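You operate a simulated robot arm through the tools that you are given. There is no shell and no other tool. Be economical: measure what you need, move in short steps, check, and stop when the job is done.

Carry out the task below with a simulated robot arm. There is one attempt and no reset: what you move stays moved.

TASK
Put things in order on the middle of the stone top. At the end: the yellow roller stands where the cream tumbler stood; the cream tumbler stands where the nail brush stood; the nail brush from the middle of the stone top is on the beige coaster; the green bottle (marked "FERN") stands on top of the white thermometer (marked "21 C"); whatever was shut is shut again. Leave all else as you found it, and nothing knocked over.

Only the result counts: the job must be done as asked and must still hold three seconds after the hand-in. Knocking over, shifting, dropping, spilling or breaking anything else fails it.

THE ROBOT
A 5-joint arm with a two-finger parallel gripper, fixed in place. Base frame: the origin is at the foot of the arm, x ahead of it, y to its left, z up; the work surface is at about z = 0. Lengths are in m, angles in degrees, forces in N, time in s.
With the tool pointing down near the work surface it reaches from about 0.26 to 0.68 m from the base axis. Its first joint turns from -66.0 to 66.0 degrees. The tool tilts only in the upright plane through the base axis and itself; it spins freely about its own axis. Payload 2.9 kg.
The TCP is the grasp point between the finger pads, 0.03 m short of the fingertips. In the tool frame z runs along the fingers and y along their closing line. The gripper opens to 0.11 m. The fingers are 0.02 m wide and 0.01 m thick; the gripper's body (0.048 by 0.112 m) begins 0.055 m behind the TCP.
Orientation is that of the tool frame in the base frame, as a unit quaternion [w, x, y, z]. With the fingers straight down and closing along the base's y, the tool's x points along the base's -x, its y along +y and its z along -z.

THE INTERFACE
- The arm moves only by the tool apply_moves. Its argument "deltas" is a list of rows, each a list of 7 numbers: the shift along the tool's x, y, z in units of 250 mm (1.0 is 250 mm), then the turn, a rotation vector about the tool's x, y, z in units of 45 degrees (1.0 is 45 degrees), then the gripper command, from -1 (shut) to 1 (fully open), values between in proportion. In form: [[dx, dy, dz, rx, ry, rz, gripper], ...]. A call has 1 to 20 rows; each row is the pose to reach, as a shift and turn from the pose commanded when the call began, along the tool's axes at that moment. A call with a number of a shift or a turn outside -1 to 1 is refused whole. Each row takes 0.2 s and may step no farther than 0.05 m and 8.6 degrees from the row before; otherwise, or with a gripper value out of range, the whole call is refused. A pose out of reach is approached as far as the arm can. The call stops where the force on the tool passes 40 N (or 10 N more than at its start, if that is more) or the arm is blocked; 0.2 s more then pass. Each finger travels about 0.108 m/s and halts on what it meets, pressing with about 36 N; the grip force reading is that of the motor and also rises with nothing between the fingers. The clock runs only during rows and for 0.2 s after the last one: add rows that repeat a pose to give the fingers time. The reply holds the time, the measured pose of the TCP, the force on the tool along the base axes, the opening and the grip force, in the units named above and with some noise.
- Cameras (640 x 400 px; columns grow to the right, rows downward): "scene" is fixed at [0.0266, -0.4419, 0.6014]; the picture's right is [0.86, -0.51, 0.00], its down [-0.30, -0.51, -0.81] and it looks along [0.41, 0.69, -0.59] (base axes); focal length 339 px, centre (320, 200). "wrist" rides on the gripper at [0.072, 0.017, -0.103] in the tool frame; the picture's right is [-0.23, 0.97, 0.00], its down [-0.76, -0.18, -0.62] and it looks along [-0.61, -0.14, 0.78] (tool axes); focal length 222 px, centre (320, 200). There is no depth. A picture from a camera that has moved, and an enlarged one, comes with that camera's place and axes in the base frame and with its lens.
- get_image(camera): a new picture of that camera. The clock stands still meanwhile.
- enlarge(camera, box): a new picture of the part [left, top, right, bottom] of that camera's present view, enlarged. The clock stands still meanwhile.
- sign_off(): hands the job in; it is judged then, once.

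Work in short steps. Places have to be worked out from the pictures, the camera data and where the tool is seen: move nearer, look again, correct. Check each grasp and each placing, and mend what went wrong. You have 120 turns and 64 pictures in all, those below and enlarged ones among them. Open the gripper and draw the arm clear of the work before you hand the job in, unless the task says otherwise; then end with one line.

The tools are called as a command line: name --pt "numbers of a row" for each row, then --argument value for the rest, lists and objects as JSON in quotes. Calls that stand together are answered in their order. apply_moves: Moves the arm, as the interface text tells. Its arguments: {"type":"object","properties":{"deltas":{"type":"array"}},"required":["deltas"]} The other tools are called the same way: get_image (camera) takes a picture; enlarge (camera, box) takes an enlarged picture of a part of a camera's view; sign_off () hands the job in.

At the start:

```text
clock: 0.0
tool_pos: [0.2915, 0.2796, 0.2796]
tool_rot: [0.0, -0.001, 1.0, 0.001]
contact_force: [0.2, 0.3, -0.3]
opening: 0.1097
grasp_force: 0.1
```

scene: 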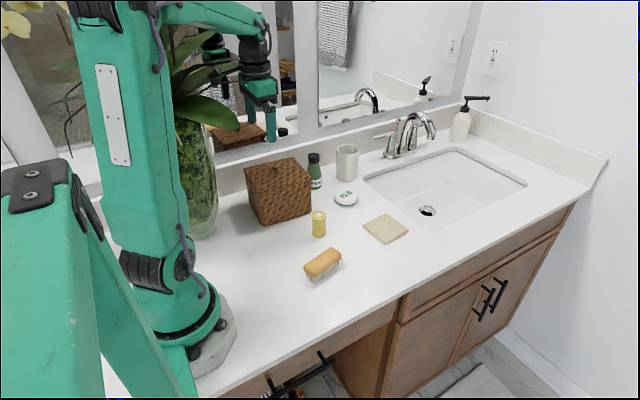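
wrist: 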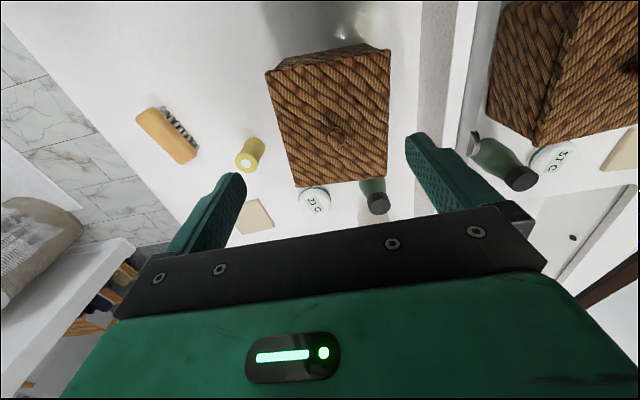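

I'll enlarge the object region in the scene view to see each item in detail.

enlarge --camera "scene" --box '[230, 130, 430, 290]'

enlarge --camera "scene" --box '[290, 140, 370, 210]'

```text
2.50 times, centred on (330, 210) of scene
camera zoom: at [0.0266, -0.4419, 0.6014], right [0.86, -0.51, 0.0], down [-0.3, -0.51, -0.81], along [0.41, 0.69, -0.59], focal length 848 px, centre (295, 175)
```

zoom: 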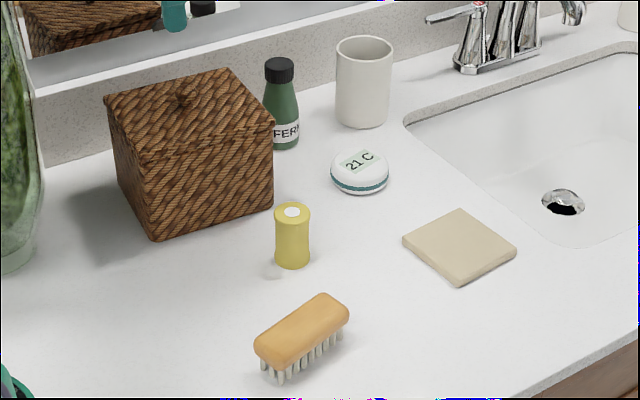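

```text
5.71 times, centred on (330, 175) of scene
camera zoom: at [0.0266, -0.4419, 0.6014], right [0.86, -0.51, 0.0], down [-0.3, -0.51, -0.81], along [0.41, 0.69, -0.59], focal length 1939 px, centre (263, 343)
```

zoom: 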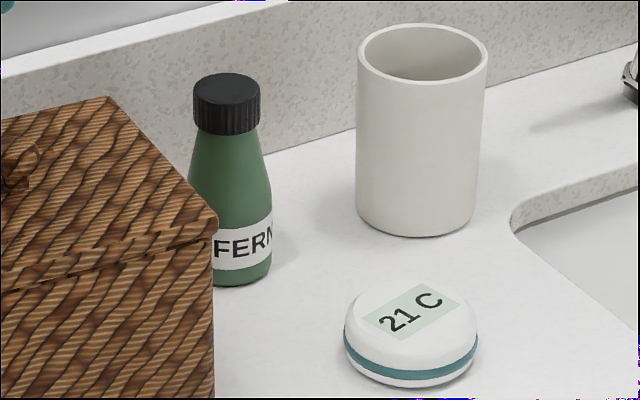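

From the scene picture I estimate (m): brush about (0.304, 0.009) lying nearly along x, roller (0.363, 0.13), tumbler (0.587, 0.328), bottle (0.469, 0.33), thermometer (0.50, 0.205), coaster (0.532, 0.06). I move above the brush at the present height and look with the wrist camera.

apply_moves --pt "0 -0.19 0 0 0 0 1" --pt "0 -0.38 0 0 0 0 1" --pt "0 -0.57 0 0 0 0 1" --pt "0 -0.76 0 0 0 0 1" --pt "-0.02 -0.95 0.0 0 0 0 1" --pt "-0.04 -1.0 0.1 0 0 0 1"

get_image --camera "wrist"

```text
clock: 1.4
tool_pos: [0.2995, 0.0276, 0.2525]
tool_rot: [0.0, -0.001, 1.0, 0.0]
contact_force: [0.0, 0.3, 0.2]
opening: 0.11
grasp_force: 0.0
```

```text
59 pictures are left
camera wrist: at [0.227, 0.0444, 0.3571], right [0.23, 0.97, 0.0], down [0.76, -0.18, 0.62], along [0.61, -0.14, -0.78], focal length 222 px, centre (320, 200)
```

wrist: 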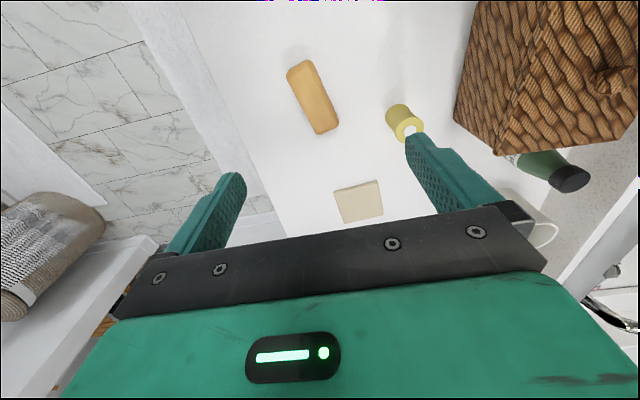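

The brush is at about (0.303, 0.015), turned roughly +8.6° from x. I turn the tool to match and lower to z ≈ 0.13 for a closer look.

apply_moves --pt "-0.014 -0.052 0.16 0 0 -0.09 1" --pt "-0.014 -0.052 0.33 0 0 -0.19 1" --pt "-0.014 -0.052 0.49 0 0 -0.19 1"

get_image --camera "wrist"

enlarge --camera "scene" --box '[270, 190, 400, 290]'

```text
clock: 2.2
tool_pos: [0.3042, 0.0159, 0.1305]
tool_rot: [0.0, -0.075, 0.997, 0.0]
contact_force: [0.9, 0.0, -0.6]
opening: 0.11
grasp_force: 0.1
```

```text
58 pictures are left
camera wrist: at [0.2302, 0.0211, 0.2347], right [0.08, 1.0, 0.0], down [0.78, -0.06, 0.62], along [0.62, -0.05, -0.78], focal length 222 px, centre (320, 200)
```

wrist: 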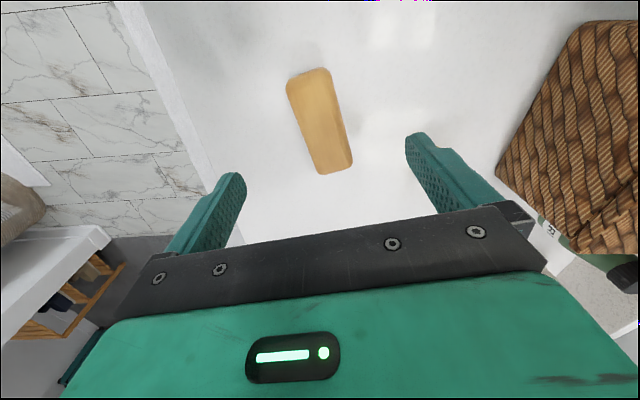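

```text
4.00 times, centred on (335, 240) of scene
camera zoom: at [0.0266, -0.4419, 0.6014], right [0.86, -0.51, 0.0], down [-0.3, -0.51, -0.81], along [0.41, 0.69, -0.59], focal length 1357 px, centre (260, 40)
```

zoom: 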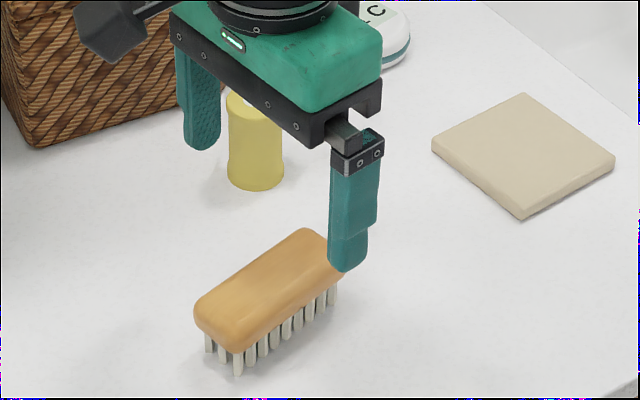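

The brush centre reads about (0.302, 0.018) at ~11–12°, with its wooden back about z 0.02–0.042. I lower straight onto it.

apply_moves --pt "0.007 0.009 0.13 0 0 -0.06 1" --pt "0.007 0.009 0.26 0 0 -0.06 1" --pt "0.007 0.009 0.372 0 0 -0.06 1" --pt "0.007 0.009 0.372 0 0 -0.06 1"

enlarge --camera "scene" --box '[270, 190, 400, 290]'

get_image --camera "wrist"

```text
clock: 3.2
tool_pos: [0.3039, 0.0182, 0.0381]
tool_rot: [0.0, -0.099, 0.995, 0.001]
contact_force: [-0.2, 0.3, -0.5]
opening: 0.1097
grasp_force: 0.0
```

```text
4.00 times, centred on (335, 240) of scene
camera zoom: at [0.0266, -0.4419, 0.6014], right [0.86, -0.51, 0.0], down [-0.3, -0.51, -0.81], along [0.41, 0.69, -0.59], focal length 1357 px, centre (260, 40)
```

zoom: 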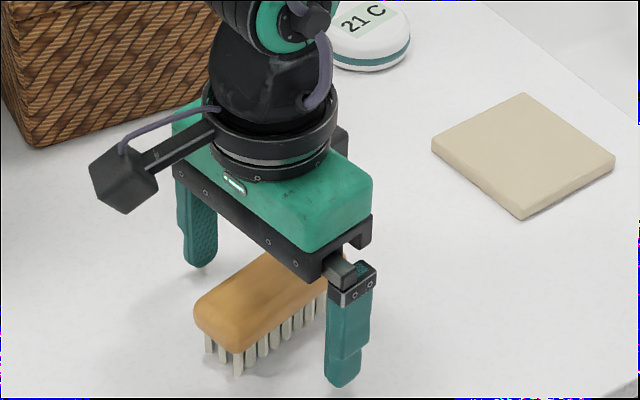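

```text
55 pictures are left
camera wrist: at [0.2299, 0.0194, 0.1425], right [0.03, 1.0, 0.0], down [0.78, -0.03, 0.62], along [0.62, -0.02, -0.78], focal length 222 px, centre (320, 200)
```

wrist: 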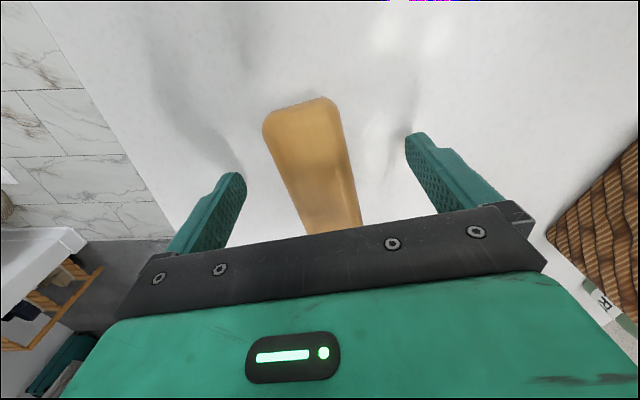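

The fingers straddle the brush, well centred. I close the grip.

apply_moves --pt "0 0 0 0 0 0 -1" --pt "0 0 0 0 0 0 -1" --pt "0 0 0 0 0 0 -1" --pt "0 0 0 0 0 0 -1"

enlarge --camera "scene" --box '[270, 190, 400, 290]'

```text
clock: 4.2
tool_pos: [0.3038, 0.0171, 0.0394]
tool_rot: [0.0, -0.098, 0.995, 0.0]
contact_force: [0.1, -0.7, -0.5]
opening: 0.0391
grasp_force: 35.9
```

```text
4.00 times, centred on (335, 240) of scene
camera zoom: at [0.0266, -0.4419, 0.6014], right [0.86, -0.51, 0.0], down [-0.3, -0.51, -0.81], along [0.41, 0.69, -0.59], focal length 1357 px, centre (260, 40)
```

zoom: 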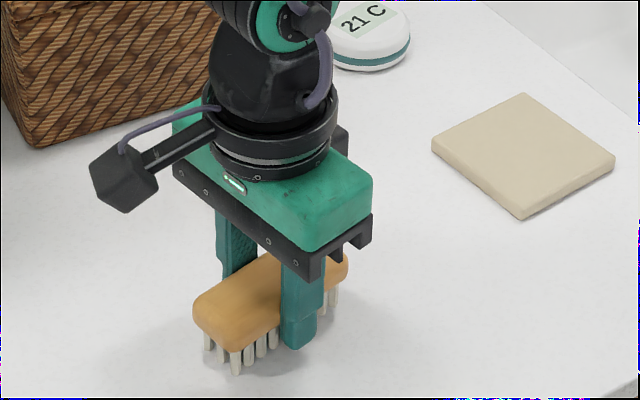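

The brush is held (opening 0.039). I lift 0.10 m and carry it over the coaster, which I judge centred at about (0.526, 0.057).

apply_moves --pt "0 0 -0.13 0 0 0 -1" --pt "0 0 -0.27 0 0 0 -1" --pt "0 0 -0.4 0 0 0 -1" --pt "-0.15 -0.003 -0.4 0 0 0.02 -1" --pt "-0.3 -0.006 -0.4 0 0 0.04 -1" --pt "-0.45 -0.01 -0.4 0 0 0.06 -1" --pt "-0.6 -0.013 -0.4 0 0 0.08 -1" --pt "-0.75 -0.016 -0.4 0 0 0.1 -1" --pt "-0.898 -0.019 -0.4 0 0 0.1 -1" --pt "-0.898 -0.019 -0.4 0 0 0.1 -1"

get_image --camera "wrist"

enlarge --camera "scene" --box '[290, 150, 450, 270]'

```text
clock: 6.4
tool_pos: [0.5236, 0.0593, 0.1413]
tool_rot: [0.0, -0.06, 0.998, 0.0]
contact_force: [-0.2, -0.1, 0.4]
opening: 0.0393
grasp_force: 36.4
```

```text
53 pictures are left
camera wrist: at [0.4489, 0.0672, 0.2437], right [0.11, 0.99, 0.0], down [0.78, -0.09, 0.62], along [0.62, -0.07, -0.78], focal length 222 px, centre (320, 200)
```

wrist: 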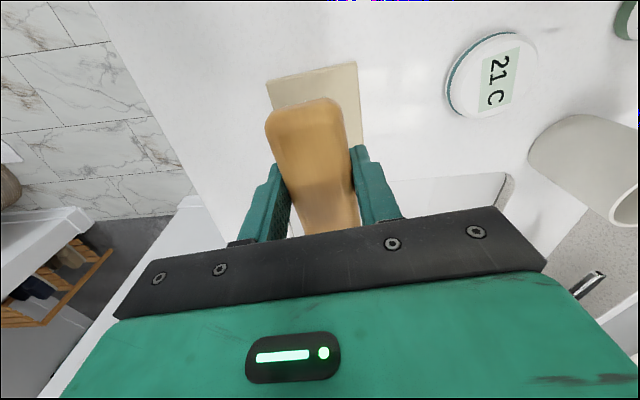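

```text
3.33 times, centred on (370, 210) of scene
camera zoom: at [0.0266, -0.4419, 0.6014], right [0.86, -0.51, 0.0], down [-0.3, -0.51, -0.81], along [0.41, 0.69, -0.59], focal length 1131 px, centre (153, 167)
```

zoom: 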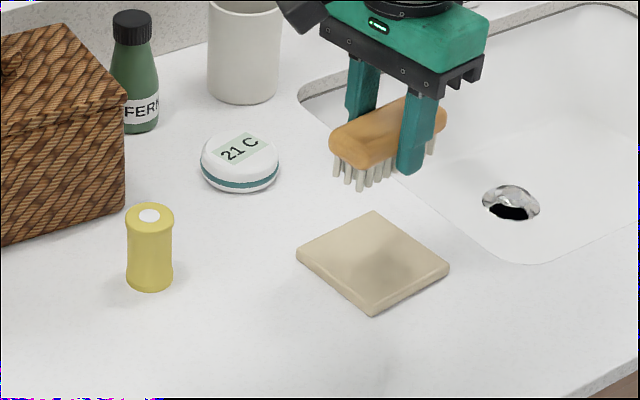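

Both cameras put the coaster centre at (0.527, 0.058). I nudge to it and lower to just above its surface.

apply_moves --pt "-0.013 -0.007 0.12 0 0 0 -1" --pt "-0.013 -0.007 0.24 0 0 0 -1" --pt "-0.013 -0.007 0.32 0 0 0 -1" --pt "-0.013 -0.007 0.353 0 0 0 -1" --pt "-0.013 -0.007 0.353 0 0 0 -1"

enlarge --camera "scene" --box '[340, 180, 430, 250]'

```text
clock: 7.6
tool_pos: [0.5276, 0.0558, 0.05]
tool_rot: [0.001, -0.06, 0.998, 0.0]
contact_force: [0.0, 0.0, -0.3]
opening: 0.0393
grasp_force: 35.5
```

```text
5.71 times, centred on (385, 215) of scene
camera zoom: at [0.0266, -0.4419, 0.6014], right [0.86, -0.51, 0.0], down [-0.3, -0.51, -0.81], along [0.41, 0.69, -0.59], focal length 1939 px, centre (-51, 114)
```

zoom: 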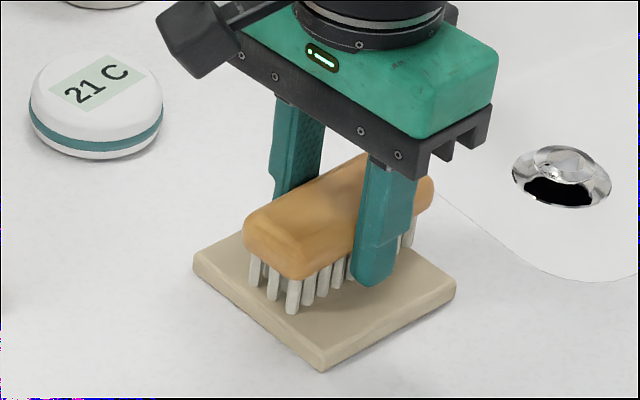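

It hovers at or just above the coaster. I lower by small millimetre steps until the force shows contact.

apply_moves --pt "0 0 0.004 0 0 0 -1" --pt "0 0 0.008 0 0 0 -1" --pt "0 0 0.012 0 0 0 -1"

```text
clock: 8.4
tool_pos: [0.5289, 0.0581, 0.0513]
tool_rot: [0.002, -0.06, 0.998, 0.001]
contact_force: [-7.3, -2.2, 28.9]
opening: 0.0394
grasp_force: 35.7
```

Contact reads 29 N, so the brush is on the coaster. I ease off slightly, open, and lift straight up.

apply_moves --pt "0 0 -0.007 0 0 0 -1" --pt "0 0 -0.007 0 0 0 0.4" --pt "0 0 -0.007 0 0 0 0.4" --pt "0 0 -0.007 0 0 0 0.4" --pt "0 0 -0.15 0 0 0 0.4" --pt "0 0 -0.3 0 0 0 0.4" --pt "0 0 -0.45 0 0 0 0.4"

enlarge --camera "scene" --box '[310, 130, 470, 250]'

```text
clock: 10.0
tool_pos: [0.5274, 0.0572, 0.1605]
tool_rot: [0.0, -0.059, 0.998, 0.0]
contact_force: [0.0, 0.6, -0.3]
opening: 0.0767
grasp_force: 0.0
```

```text
3.33 times, centred on (390, 190) of scene
camera zoom: at [0.0266, -0.4419, 0.6014], right [0.86, -0.51, 0.0], down [-0.3, -0.51, -0.81], along [0.41, 0.69, -0.59], focal length 1131 px, centre (87, 233)
```

zoom: 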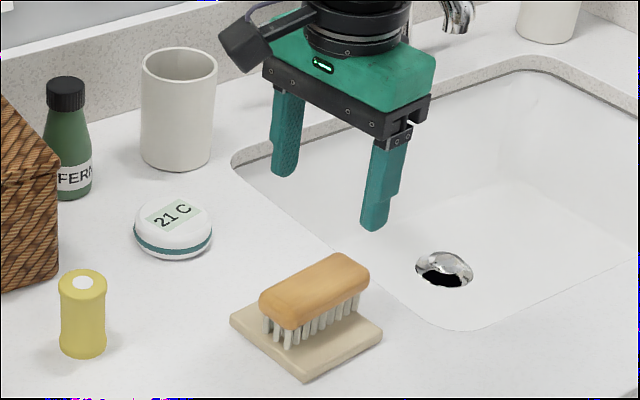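

The brush stands on the coaster. Next the tumbler, at about (0.585, 0.328), 0.10 tall and about 0.072 wide; the wall at y≈0.378 means I should close along x, so I rise and spin the tool 90° in two calls.

apply_moves --pt "0 0 -0.16 0 0 -0.19 1" --pt "-0.01 0.1 -0.16 0 0 -0.38 1" --pt "-0.02 0.2 -0.16 0 0 -0.57 1" --pt "-0.03 0.3 -0.16 0 0 -0.76 1" --pt "-0.047 0.397 -0.16 0 0 -0.95 1" --pt "-0.047 0.397 -0.16 0 0 -0.95 1"

```text
clock: 11.4
tool_pos: [0.5271, 0.1572, 0.1991]
tool_rot: [0.0, -0.419, 0.908, 0.001]
contact_force: [0.2, 0.3, -0.1]
opening: 0.11
grasp_force: 0.1
```

Now the remaining spin to 90°, moving toward (0.58, 0.25, 0.20), then a look.

apply_moves --pt "-0.08 0.016 0 0 0 -0.18 1" --pt "-0.16 0.032 0 0 0 -0.36 1" --pt "-0.25 0.048 0 0 0 -0.54 1" --pt "-0.34 0.064 0 0 0 -0.72 1" --pt "-0.42 0.08 0 0 0 -0.9 1" --pt "-0.42 0.08 0 0 0 -0.9 1"

get_image --camera "wrist"

get_image --camera "scene"

```text
clock: 12.8
tool_pos: [0.5811, 0.25, 0.2003]
tool_rot: [0.001, 0.708, -0.706, 0.0]
contact_force: [0.7, 0.3, -0.8]
opening: 0.1095
grasp_force: 0.1
```

```text
49 pictures are left
camera wrist: at [0.563, 0.1762, 0.304], right [-0.97, 0.23, 0.0], down [0.18, 0.76, 0.62], along [0.14, 0.61, -0.78], focal length 222 px, centre (320, 200)
```

wrist: 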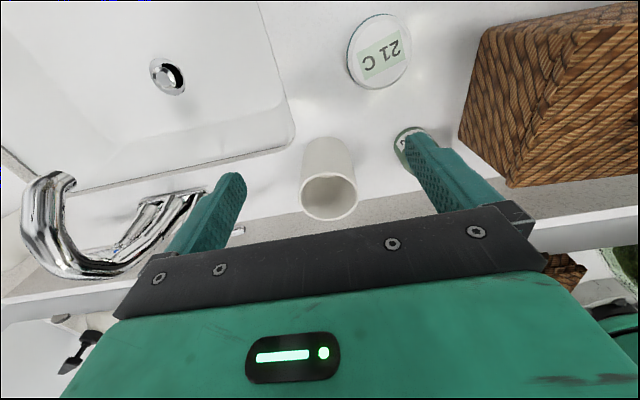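

```text
48 pictures are left
```

scene: 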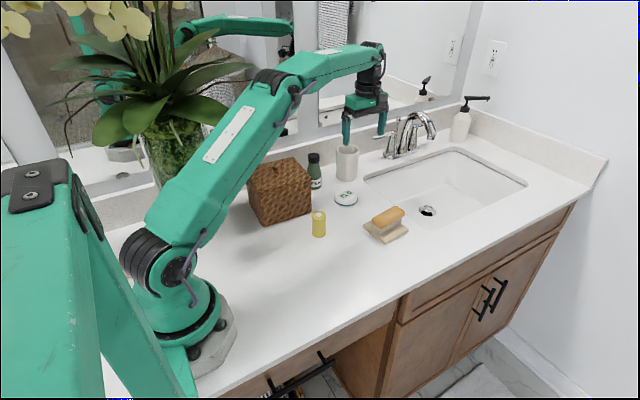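

The wrist view puts the tumbler at about (0.588, 0.331), and the fingers straddle it along x. I move over it at this height and check the reading.

apply_moves --pt "-0.1 -0.008 0 0 0 0 1" --pt "-0.2 -0.016 0 0 0 0 1" --pt "-0.316 -0.024 0 0 0 0 1" --pt "-0.316 -0.024 0 0 0 0 1"

get_image --camera "wrist"

enlarge --camera "scene" --box '[290, 30, 450, 210]'

```text
clock: 13.8
tool_pos: [0.5739, 0.3225, 0.197]
tool_rot: [0.001, 0.707, -0.707, 0.0]
contact_force: [-0.1, -1.1, 0.3]
opening: 0.11
grasp_force: 0.0
out of reach, approached as far as the arm can: row 3, 4
```

```text
47 pictures are left
camera wrist: at [0.5573, 0.2487, 0.3007], right [-0.97, 0.23, 0.0], down [0.18, 0.76, 0.62], along [0.14, 0.61, -0.78], focal length 222 px, centre (320, 200)
```

wrist: 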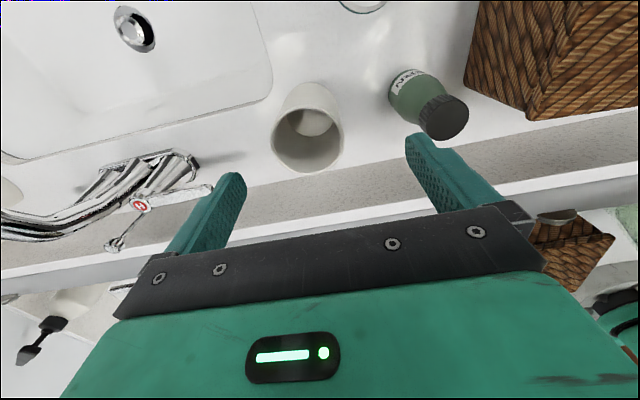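

```text
2.22 times, centred on (370, 120) of scene
camera zoom: at [0.0266, -0.4419, 0.6014], right [0.86, -0.51, 0.0], down [-0.3, -0.51, -0.81], along [0.41, 0.69, -0.59], focal length 754 px, centre (209, 378)
```

zoom: 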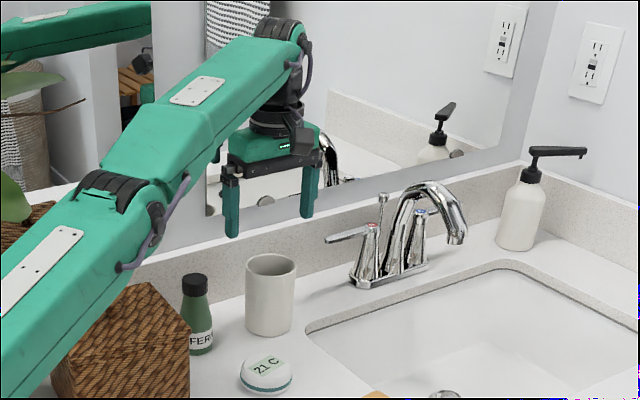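

At z=0.20 the reach ends at r≈0.658; lower down it should be a bit more. I back off in −y, then will lower in front of the tumbler and slide in along +y with the fingers on either side.

apply_moves --pt "0.14 0 0 0 0 0 1" --pt "0.28 0 0 0 0 0 1" --pt "0.28 0 0 0 0 0 1"

```text
clock: 14.6
tool_pos: [0.5738, 0.2501, 0.1973]
tool_rot: [0.0, 0.707, -0.707, 0.0]
contact_force: [-0.1, 0.1, 0.3]
opening: 0.11
grasp_force: 0.1
```

The command is clamped to the reached pose. I go to (0.588, 0.268), then down to z≈0.068, clear of the thermometer.

apply_moves --pt "-0.072 -0.056 0.0 0 0 0 1" --pt "-0.072 -0.056 0.17 0 0 0 1" --pt "-0.072 -0.056 0.34 0 0 0 1" --pt "-0.072 -0.056 0.516 0 0 0 1" --pt "-0.072 -0.056 0.516 0 0 0 1"

get_image --camera "wrist"

enlarge --camera "scene" --box '[290, 90, 450, 210]'

```text
clock: 15.8
tool_pos: [0.5868, 0.2708, 0.0678]
tool_rot: [0.0, 0.707, -0.707, 0.0]
contact_force: [0.0, -0.3, 0.3]
opening: 0.1103
grasp_force: 0.0
```

```text
45 pictures are left
camera wrist: at [0.5696, 0.1967, 0.1712], right [-0.97, 0.23, 0.0], down [0.18, 0.76, 0.62], along [0.14, 0.61, -0.78], focal length 222 px, centre (320, 200)
```

wrist: 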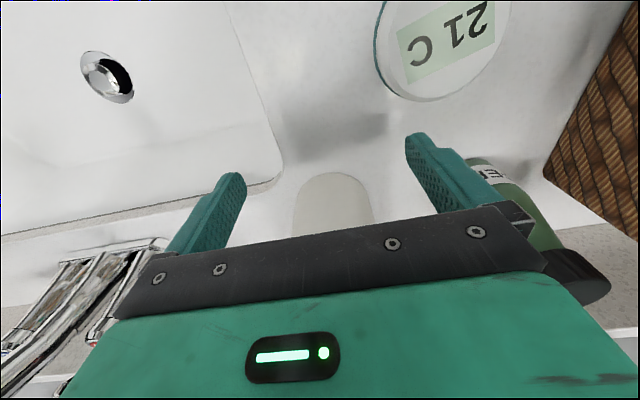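

```text
3.33 times, centred on (370, 150) of scene
camera zoom: at [0.0266, -0.4419, 0.6014], right [0.86, -0.51, 0.0], down [-0.3, -0.51, -0.81], along [0.41, 0.69, -0.59], focal length 1131 px, centre (153, 367)
```

zoom: 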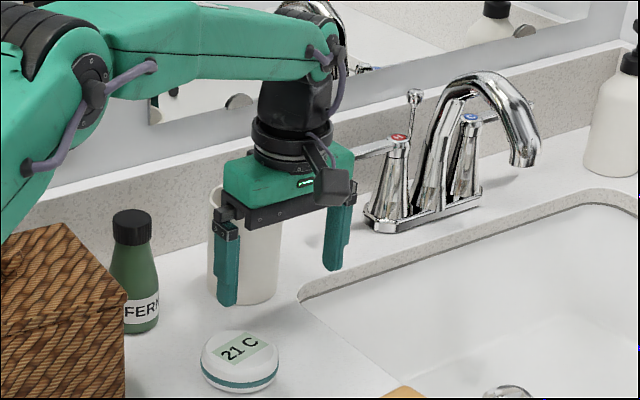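

The lane is clear: fingers either side of the tumbler, body above its rim. I slide +y by 0.06 in short steps.

apply_moves --pt "-0.06 0 0 0 0 0 1" --pt "-0.12 0 0 0 0 0 1" --pt "-0.18 0 0 0 0 0 1" --pt "-0.24 0 0 0 0 0 1" --pt "-0.24 0 0 0 0 0 1"

enlarge --camera "scene" --box '[290, 90, 450, 210]'

```text
clock: 17.0
tool_pos: [0.5871, 0.33, 0.0687]
tool_rot: [-0.001, -0.707, 0.707, 0.0]
contact_force: [0.6, 0.1, -0.1]
opening: 0.1101
grasp_force: 0.2
```

```text
3.33 times, centred on (370, 150) of scene
camera zoom: at [0.0266, -0.4419, 0.6014], right [0.86, -0.51, 0.0], down [-0.3, -0.51, -0.81], along [0.41, 0.69, -0.59], focal length 1131 px, centre (153, 367)
```

zoom: 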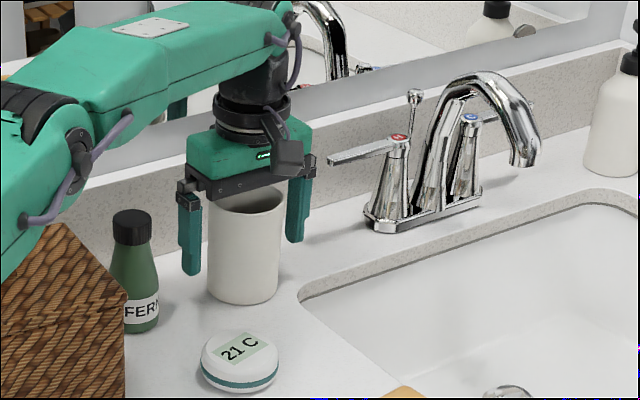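

Reached with no contact. I close the grip on the tumbler.

apply_moves --pt "0 0 0 0 0 0 -1" --pt "0 0 0 0 0 0 -1" --pt "0 0 0 0 0 0 -1"

enlarge --camera "scene" --box '[290, 90, 450, 210]'

```text
clock: 17.8
tool_pos: [0.5867, 0.33, 0.0672]
tool_rot: [0.0, 0.708, -0.707, 0.001]
contact_force: [0.3, 0.4, -0.2]
opening: 0.0666
grasp_force: 36.5
```

```text
3.33 times, centred on (370, 150) of scene
camera zoom: at [0.0266, -0.4419, 0.6014], right [0.86, -0.51, 0.0], down [-0.3, -0.51, -0.81], along [0.41, 0.69, -0.59], focal length 1131 px, centre (153, 367)
```

zoom: 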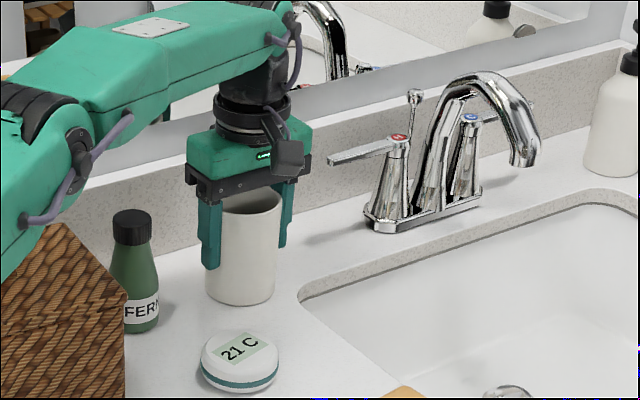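

Gripped at opening 0.067; the tumbler shifted about 3 mm to centre, so its original spot is about (0.589, 0.331). I lift 3 cm, draw back in −y, then rise.

apply_moves --pt "0 0 -0.06 0 0 0 -1" --pt "0.0 0 -0.12 0 0 0 -1" --pt "0.12 0 -0.16 0 0 0 -1" --pt "0.24 0 -0.22 0 0 0 -1" --pt "0.36 0 -0.32 0 0 0 -1" --pt "0.4 0 -0.48 0 0 0 -1" --pt "0.4 0 -0.48 0 0 0 -1"

enlarge --camera "scene" --box '[290, 90, 450, 210]'

```text
clock: 19.4
tool_pos: [0.5881, 0.2282, 0.1882]
tool_rot: [0.0, 0.707, -0.707, 0.0]
contact_force: [-0.9, 0.7, -1.3]
opening: 0.0666
grasp_force: 35.8
```

```text
3.33 times, centred on (370, 150) of scene
camera zoom: at [0.0266, -0.4419, 0.6014], right [0.86, -0.51, 0.0], down [-0.3, -0.51, -0.81], along [0.41, 0.69, -0.59], focal length 1131 px, centre (153, 367)
```

zoom: 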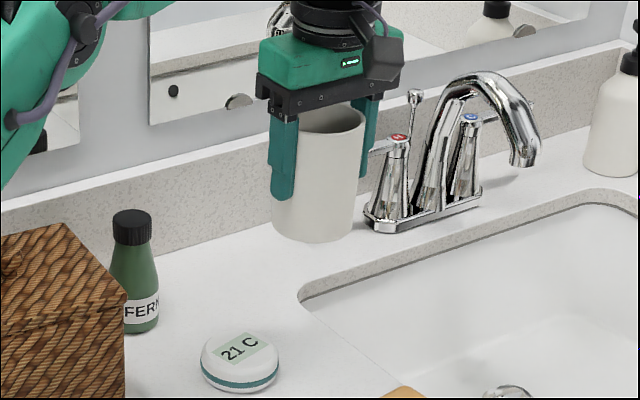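

Held upright. I carry it at z≈0.19 toward the brush's old spot (0.303, 0.018), in two calls.

apply_moves --pt "0.103 0.14 0 0 0 0 -1" --pt "0.206 0.28 0 0 0 0 -1" --pt "0.31 0.42 0 0 0 0 -1" --pt "0.413 0.56 0 0 0 0 -1" --pt "0.517 0.7 0 0 0 0 -1" --pt "0.62 0.84 0 0 0 0 -1" --pt "0.62 0.84 0 0 0 0 -1"

```text
clock: 21.0
tool_pos: [0.3771, 0.0743, 0.1895]
tool_rot: [0.001, -0.707, 0.708, 0.001]
contact_force: [-0.5, 0.0, -1.7]
opening: 0.0668
grasp_force: 36.3
```

Next to (0.303, 0.018), then down to about 4 mm above resting height.

apply_moves --pt "0.112 0.148 0 0 0 0 -1" --pt "0.225 0.296 0 0 0 0 -1" --pt "0.225 0.296 0.15 0 0 0 -1" --pt "0.225 0.296 0.3 0 0 0 -1" --pt "0.225 0.296 0.4 0 0 0 -1" --pt "0.225 0.296 0.47 0 0 0 -1" --pt "0.225 0.296 0.47 0 0 0 -1"

enlarge --camera "scene" --box '[250, 180, 410, 300]'

```text
clock: 22.6
tool_pos: [0.3033, 0.0174, 0.0715]
tool_rot: [0.0, -0.706, 0.708, -0.001]
contact_force: [0.0, -0.8, -1.6]
opening: 0.0666
grasp_force: 35.9
```

```text
3.33 times, centred on (330, 240) of scene
camera zoom: at [0.0266, -0.4419, 0.6014], right [0.86, -0.51, 0.0], down [-0.3, -0.51, -0.81], along [0.41, 0.69, -0.59], focal length 1131 px, centre (287, 67)
```

zoom: 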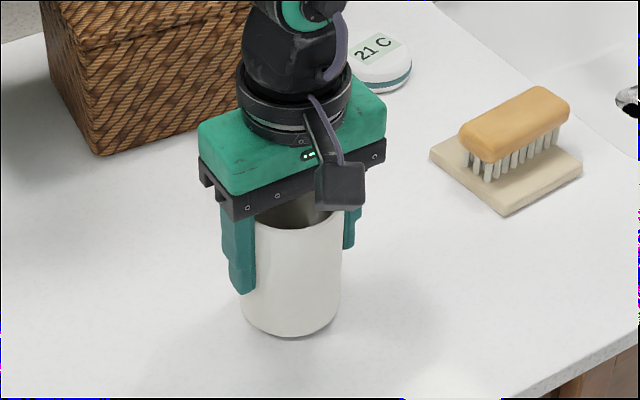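

Nearly down; I ease down in millimetre steps until contact.

apply_moves --pt "0 0 0.005 0 0 0 -1" --pt "0 0 0.01 0 0 0 -1" --pt "0 0 0.015 0 0 0 -1"

```text
clock: 23.4
tool_pos: [0.3051, 0.0172, 0.0686]
tool_rot: [0.0, 0.707, -0.707, 0.0]
contact_force: [-8.8, -3.8, 29.2]
opening: 0.0664
grasp_force: 36.0
```

Contact. I ease off, open, and lift away.

apply_moves --pt "0 0 -0.007 0 0 0 -1" --pt "0 0 -0.007 0 0 0 0.9" --pt "0 0 -0.007 0 0 0 0.9" --pt "0 0 -0.007 0 0 0 0.9" --pt "0 0 -0.12 0 0 0 0.9" --pt "0 0 -0.3 0 0 0 0.9" --pt "0 0 -0.5 0 0 0 0.9" --pt "0 0 -0.5 0 0 0 0.9"

enlarge --camera "scene" --box '[250, 180, 410, 300]'

get_image --camera "wrist"

```text
clock: 25.2
tool_pos: [0.305, 0.0195, 0.1943]
tool_rot: [-0.001, 0.708, -0.707, 0.0]
contact_force: [-0.1, -0.3, -0.8]
opening: 0.1047
grasp_force: 0.1
```

```text
3.33 times, centred on (330, 240) of scene
camera zoom: at [0.0266, -0.4419, 0.6014], right [0.86, -0.51, 0.0], down [-0.3, -0.51, -0.81], along [0.41, 0.69, -0.59], focal length 1131 px, centre (287, 67)
```

zoom: 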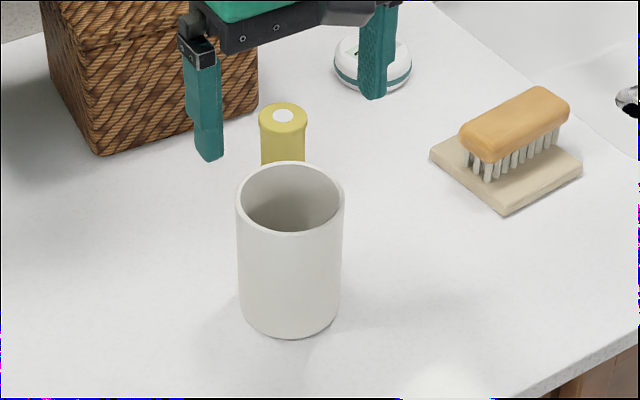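

```text
38 pictures are left
camera wrist: at [0.2869, -0.0546, 0.2967], right [-0.97, 0.23, 0.0], down [0.18, 0.76, 0.62], along [0.14, 0.61, -0.78], focal length 222 px, centre (320, 200)
```

wrist: 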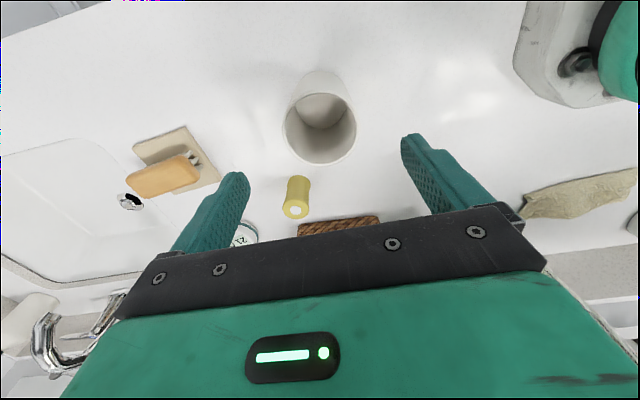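

The tumbler is in place. The roller reads about (0.366, 0.134); I move above it with a narrower opening and look.

apply_moves --pt "-0.11 -0.06 0 0 0 0 0.4" --pt "-0.22 -0.12 0 0 0 0 0.4" --pt "-0.34 -0.18 0 0 0 0 0.4" --pt "-0.456 -0.244 0 0 0 0 0.4" --pt "-0.456 -0.244 0.16 0 0 0 0.4" --pt "-0.456 -0.244 0.24 0 0 0 0.4"

get_image --camera "wrist"

enlarge --camera "scene" --box '[260, 150, 400, 260]'

```text
clock: 26.6
tool_pos: [0.3648, 0.1339, 0.1305]
tool_rot: [0.0, 0.707, -0.707, 0.0]
contact_force: [0.5, -0.1, -0.1]
opening: 0.0772
grasp_force: 0.0
```

```text
37 pictures are left
camera wrist: at [0.3467, 0.0611, 0.2349], right [-0.97, 0.23, 0.0], down [0.18, 0.76, 0.62], along [0.14, 0.61, -0.78], focal length 222 px, centre (320, 200)
```

wrist: 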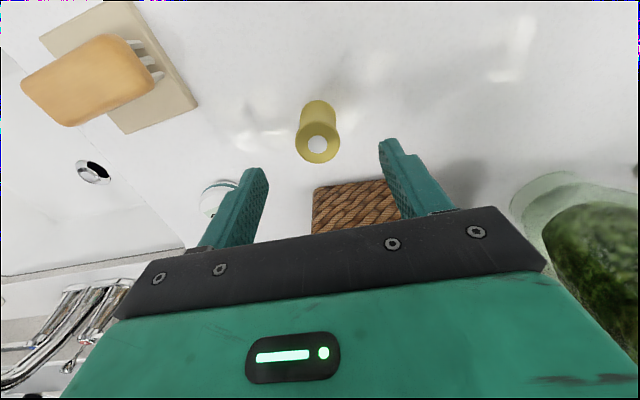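

```text
3.64 times, centred on (330, 205) of scene
camera zoom: at [0.0266, -0.4419, 0.6014], right [0.86, -0.51, 0.0], down [-0.3, -0.51, -0.81], along [0.41, 0.69, -0.59], focal length 1234 px, centre (284, 182)
```

zoom: 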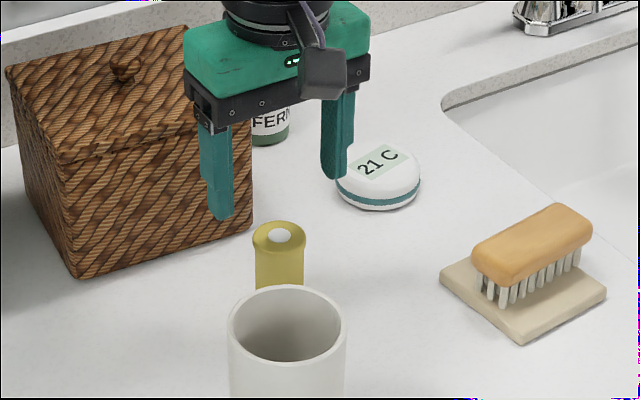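

Roller at (0.3665, 0.134), centred between the fingers. I descend to z≈0.042 and grip.

apply_moves --pt "0 -0.006 0.12 0 0 0 0.4" --pt "0 -0.006 0.24 0 0 0 0.4" --pt "0 -0.006 0.354 0 0 0 0.4" --pt "0 -0.006 0.354 0 0 0 0.4" --pt "0 -0.006 0.354 0 0 0 -1" --pt "0 -0.006 0.354 0 0 0 -1" --pt "0 -0.006 0.354 0 0 0 -1"

enlarge --camera "scene" --box '[260, 150, 400, 260]'

```text
clock: 28.2
tool_pos: [0.365, 0.1321, 0.0434]
tool_rot: [0.0, 0.707, -0.707, 0.0]
contact_force: [-0.4, -0.3, 0.1]
opening: 0.0361
grasp_force: 35.9
```

```text
3.64 times, centred on (330, 205) of scene
camera zoom: at [0.0266, -0.4419, 0.6014], right [0.86, -0.51, 0.0], down [-0.3, -0.51, -0.81], along [0.41, 0.69, -0.59], focal length 1234 px, centre (284, 182)
```

zoom: 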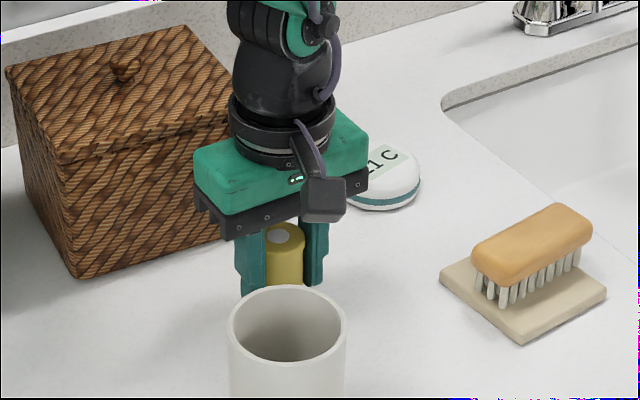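

The roller is held (opening 0.036). I lift and carry it to in front of the tumbler's old spot.

apply_moves --pt "0 0 -0.15 0 0 0 -1" --pt "0 0 -0.3 0 0 0 -1" --pt "0 0 -0.44 0 0 0 -1" --pt "-0.09 -0.149 -0.44 0 0 0 -1" --pt "-0.18 -0.298 -0.44 0 0 0 -1" --pt "-0.27 -0.447 -0.44 0 0 0 -1" --pt "-0.36 -0.596 -0.44 0 0 0 -1" --pt "-0.45 -0.745 -0.44 0 0 0 -1" --pt "-0.55 -0.896 -0.44 0 0 0 -1" --pt "-0.55 -0.896 -0.44 0 0 0 -1"

enlarge --camera "scene" --box '[290, 90, 450, 210]'

```text
clock: 30.4
tool_pos: [0.5907, 0.2692, 0.153]
tool_rot: [0.001, 0.708, -0.707, -0.001]
contact_force: [0.2, 0.5, 0.0]
opening: 0.0363
grasp_force: 35.4
```

```text
3.33 times, centred on (370, 150) of scene
camera zoom: at [0.0266, -0.4419, 0.6014], right [0.86, -0.51, 0.0], down [-0.3, -0.51, -0.81], along [0.41, 0.69, -0.59], focal length 1131 px, centre (153, 367)
```

zoom: 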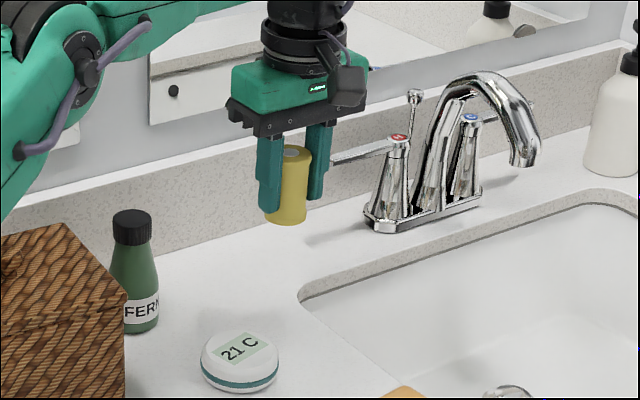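

I lower to z≈0.07, move +y to 0.331, then down to about 3 mm above the surface.

apply_moves --pt "0 0.006 0.16 0 0 0 -1" --pt "0 0.006 0.33 0 0 0 -1" --pt "-0.12 0.006 0.33 0 0 0 -1" --pt "-0.246 0.006 0.33 0 0 0 -1" --pt "-0.246 0.006 0.33 0 0 0 -1" --pt "-0.246 0.006 0.38 0 0 0 -1" --pt "-0.246 0.006 0.424 0 0 0 -1" --pt "-0.246 0.006 0.424 0 0 0 -1"

enlarge --camera "scene" --box '[290, 90, 450, 210]'

```text
clock: 32.2
tool_pos: [0.5898, 0.3317, 0.047]
tool_rot: [0.0, 0.707, -0.707, -0.001]
contact_force: [-0.3, 0.5, -0.5]
opening: 0.0361
grasp_force: 35.5
```

```text
3.33 times, centred on (370, 150) of scene
camera zoom: at [0.0266, -0.4419, 0.6014], right [0.86, -0.51, 0.0], down [-0.3, -0.51, -0.81], along [0.41, 0.69, -0.59], focal length 1131 px, centre (153, 367)
```

zoom: 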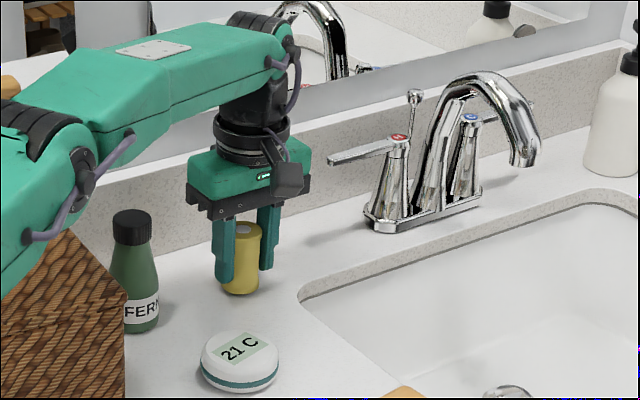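

Now the last few millimetres until contact.

apply_moves --pt "0 0 0.005 0 0 0 -1" --pt "0 0 0.01 0 0 0 -1" --pt "0 0 0.015 0 0 0 -1"

```text
clock: 33.0
tool_pos: [0.5884, 0.332, 0.0438]
tool_rot: [0.0, 0.707, -0.707, 0.0]
contact_force: [-1.5, -1.8, 1.6]
opening: 0.0362
grasp_force: 35.9
```

apply_moves --pt "0 0 0.004 0 0 0 -1" --pt "0 0 0.008 0 0 0 -1"

```text
clock: 33.6
tool_pos: [0.5898, 0.331, 0.0439]
tool_rot: [0.001, -0.707, 0.707, 0.0]
contact_force: [-4.5, -3.7, 15.7]
opening: 0.0361
grasp_force: 35.9
```

Contact at 16 N: the roller stands. I ease off, open, and rise then draw back.

apply_moves --pt "0 0 -0.003 0 0 0 -1" --pt "0 0 -0.003 0 0 0 0.4" --pt "0 0 -0.003 0 0 0 0.4" --pt "0 0 -0.003 0 0 0 0.4" --pt "0 0 -0.1 0 0 0 0.4" --pt "0 0 -0.22 0 0 0 0.4" --pt "0.1 0 -0.32 0 0 0 0.4" --pt "0.25 0 -0.42 0 0 0 0.4" --pt "0.42 0 -0.5 0 0 0 0.4" --pt "0.42 0 -0.6 0 0 0 0.4"

enlarge --camera "scene" --box '[290, 90, 450, 210]'

get_image --camera "wrist"

```text
clock: 35.8
tool_pos: [0.5895, 0.2261, 0.1934]
tool_rot: [0.0, -0.707, 0.707, 0.001]
contact_force: [0.3, 0.3, -0.3]
opening: 0.0772
grasp_force: 0.1
```

```text
3.33 times, centred on (370, 150) of scene
camera zoom: at [0.0266, -0.4419, 0.6014], right [0.86, -0.51, 0.0], down [-0.3, -0.51, -0.81], along [0.41, 0.69, -0.59], focal length 1131 px, centre (153, 367)
```

zoom: 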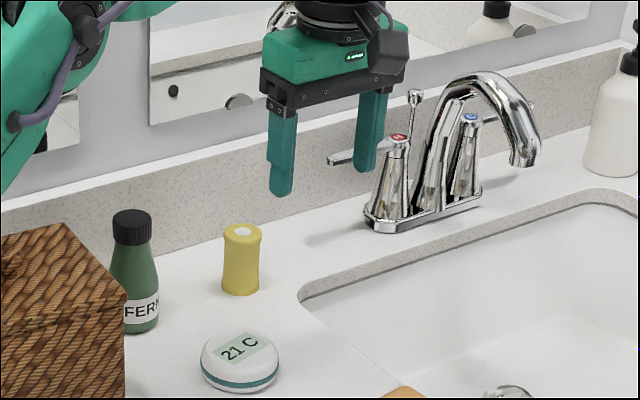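

```text
31 pictures are left
camera wrist: at [0.572, 0.1535, 0.2969], right [-0.97, 0.23, 0.0], down [0.18, 0.76, 0.62], along [0.14, 0.61, -0.78], focal length 222 px, centre (320, 200)
```

wrist: 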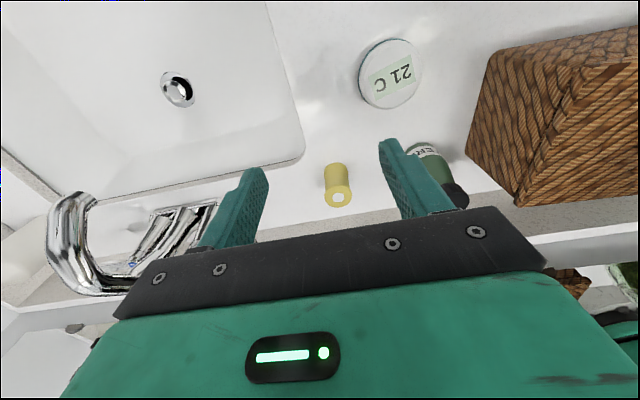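

The roller stands at the tumbler's spot. Next the bottle (about (0.469, 0.325), cap z≈0.085–0.115): I'll grip it by its cap region from above, closing along x between basket and bottle; first a closer look.

apply_moves --pt "-0.06 0.12 0 0 0 0 0.3" --pt "-0.12 0.24 0 0 0 0 0.3" --pt "-0.18 0.36 0 0 0 0 0.3" --pt "-0.256 0.478 0 0 0 0 0.3" --pt "-0.256 0.478 0 0 0 0 0.3"

get_image --camera "wrist"

enlarge --camera "scene" --box '[260, 90, 400, 210]'

```text
clock: 37.0
tool_pos: [0.4702, 0.2913, 0.1909]
tool_rot: [0.0, 0.707, -0.707, 0.0]
contact_force: [0.0, -0.8, -0.3]
opening: 0.0716
grasp_force: 0.0
```

```text
30 pictures are left
camera wrist: at [0.4524, 0.2176, 0.2957], right [-0.97, 0.23, 0.0], down [0.18, 0.76, 0.62], along [0.14, 0.61, -0.78], focal length 222 px, centre (320, 200)
```

wrist: 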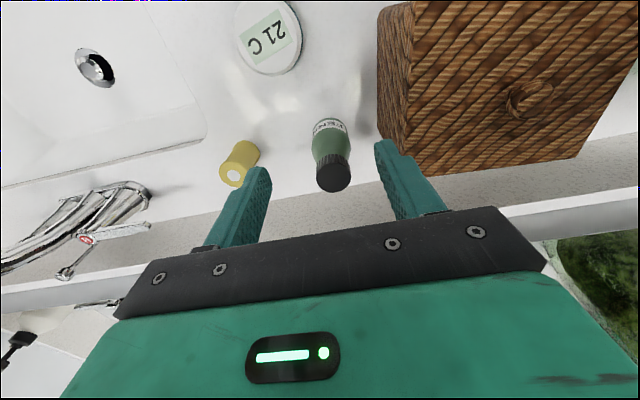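

```text
3.33 times, centred on (330, 150) of scene
camera zoom: at [0.0266, -0.4419, 0.6014], right [0.86, -0.51, 0.0], down [-0.3, -0.51, -0.81], along [0.41, 0.69, -0.59], focal length 1131 px, centre (287, 367)
```

zoom: 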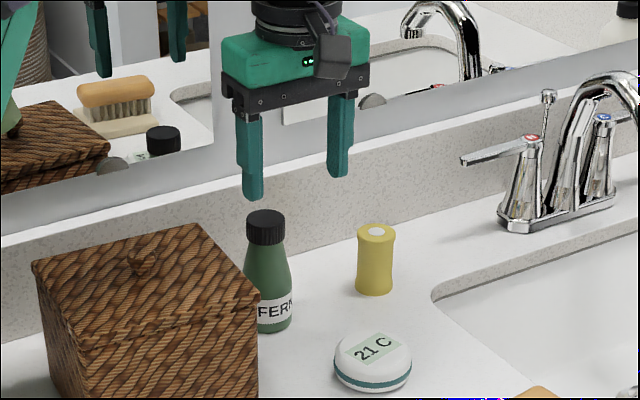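

The cap centre is at about (0.467, 0.331). I move over it, stopping with fingertips just above the cap to check alignment.

apply_moves --pt "-0.08 0.012 0 0 0 0 0.3" --pt "-0.16 0.012 0 0 0 0 0.3" --pt "-0.16 0.012 0.12 0 0 0 0.3" --pt "-0.16 0.012 0.12 0 0 0 0.3"

get_image --camera "wrist"

enlarge --camera "scene" --box '[280, 110, 370, 210]'

```text
clock: 38.0
tool_pos: [0.4672, 0.3303, 0.1616]
tool_rot: [-0.001, 0.707, -0.707, 0.0]
contact_force: [0.4, -1.4, -0.4]
opening: 0.0715
grasp_force: 0.0
```

```text
28 pictures are left
camera wrist: at [0.45, 0.257, 0.2651], right [-0.97, 0.23, 0.0], down [0.18, 0.76, 0.62], along [0.14, 0.61, -0.78], focal length 222 px, centre (320, 200)
```

wrist: 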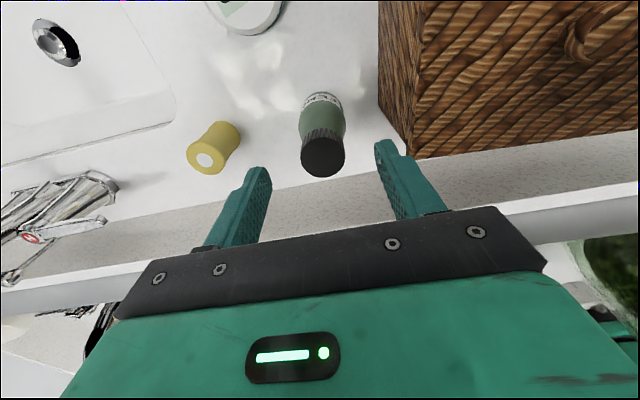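

```text
4.00 times, centred on (325, 160) of scene
camera zoom: at [0.0266, -0.4419, 0.6014], right [0.86, -0.51, 0.0], down [-0.3, -0.51, -0.81], along [0.41, 0.69, -0.59], focal length 1357 px, centre (300, 360)
```

zoom: 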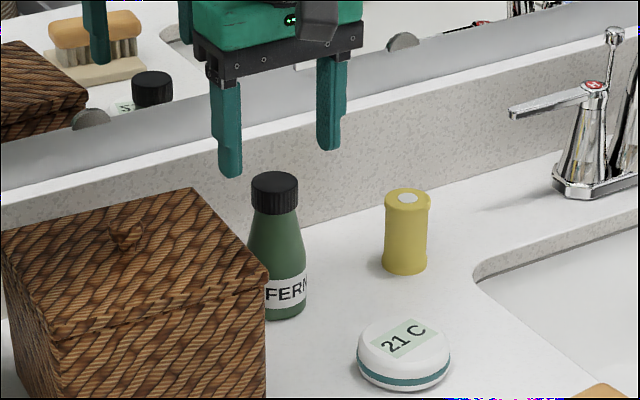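

Aligned within a couple of millimetres and clear of the basket lid. I lower to z≈0.103 and close on the cap.

apply_moves --pt "-0.008 0.002 0.08 0 0 0 0.3" --pt "-0.008 0.002 0.16 0 0 0 0.3" --pt "-0.008 0.002 0.234 0 0 0 0.3" --pt "-0.008 0.002 0.234 0 0 0 0.3" --pt "-0.008 0.002 0.234 0 0 0 -1" --pt "-0.008 0.002 0.234 0 0 0 -1" --pt "-0.008 0.002 0.234 0 0 0 -1"

enlarge --camera "scene" --box '[280, 110, 370, 210]'

```text
clock: 39.6
tool_pos: [0.4663, 0.3316, 0.1032]
tool_rot: [0.0, -0.706, 0.708, 0.0]
contact_force: [0.7, 0.5, -0.3]
opening: 0.0389
grasp_force: 35.9
```

```text
4.00 times, centred on (325, 160) of scene
camera zoom: at [0.0266, -0.4419, 0.6014], right [0.86, -0.51, 0.0], down [-0.3, -0.51, -0.81], along [0.41, 0.69, -0.59], focal length 1357 px, centre (300, 360)
```

zoom: 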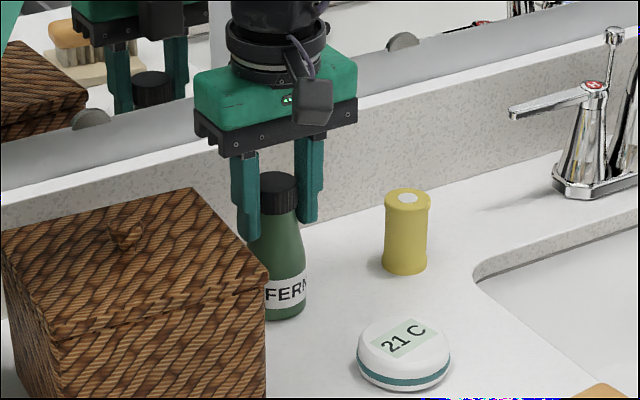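

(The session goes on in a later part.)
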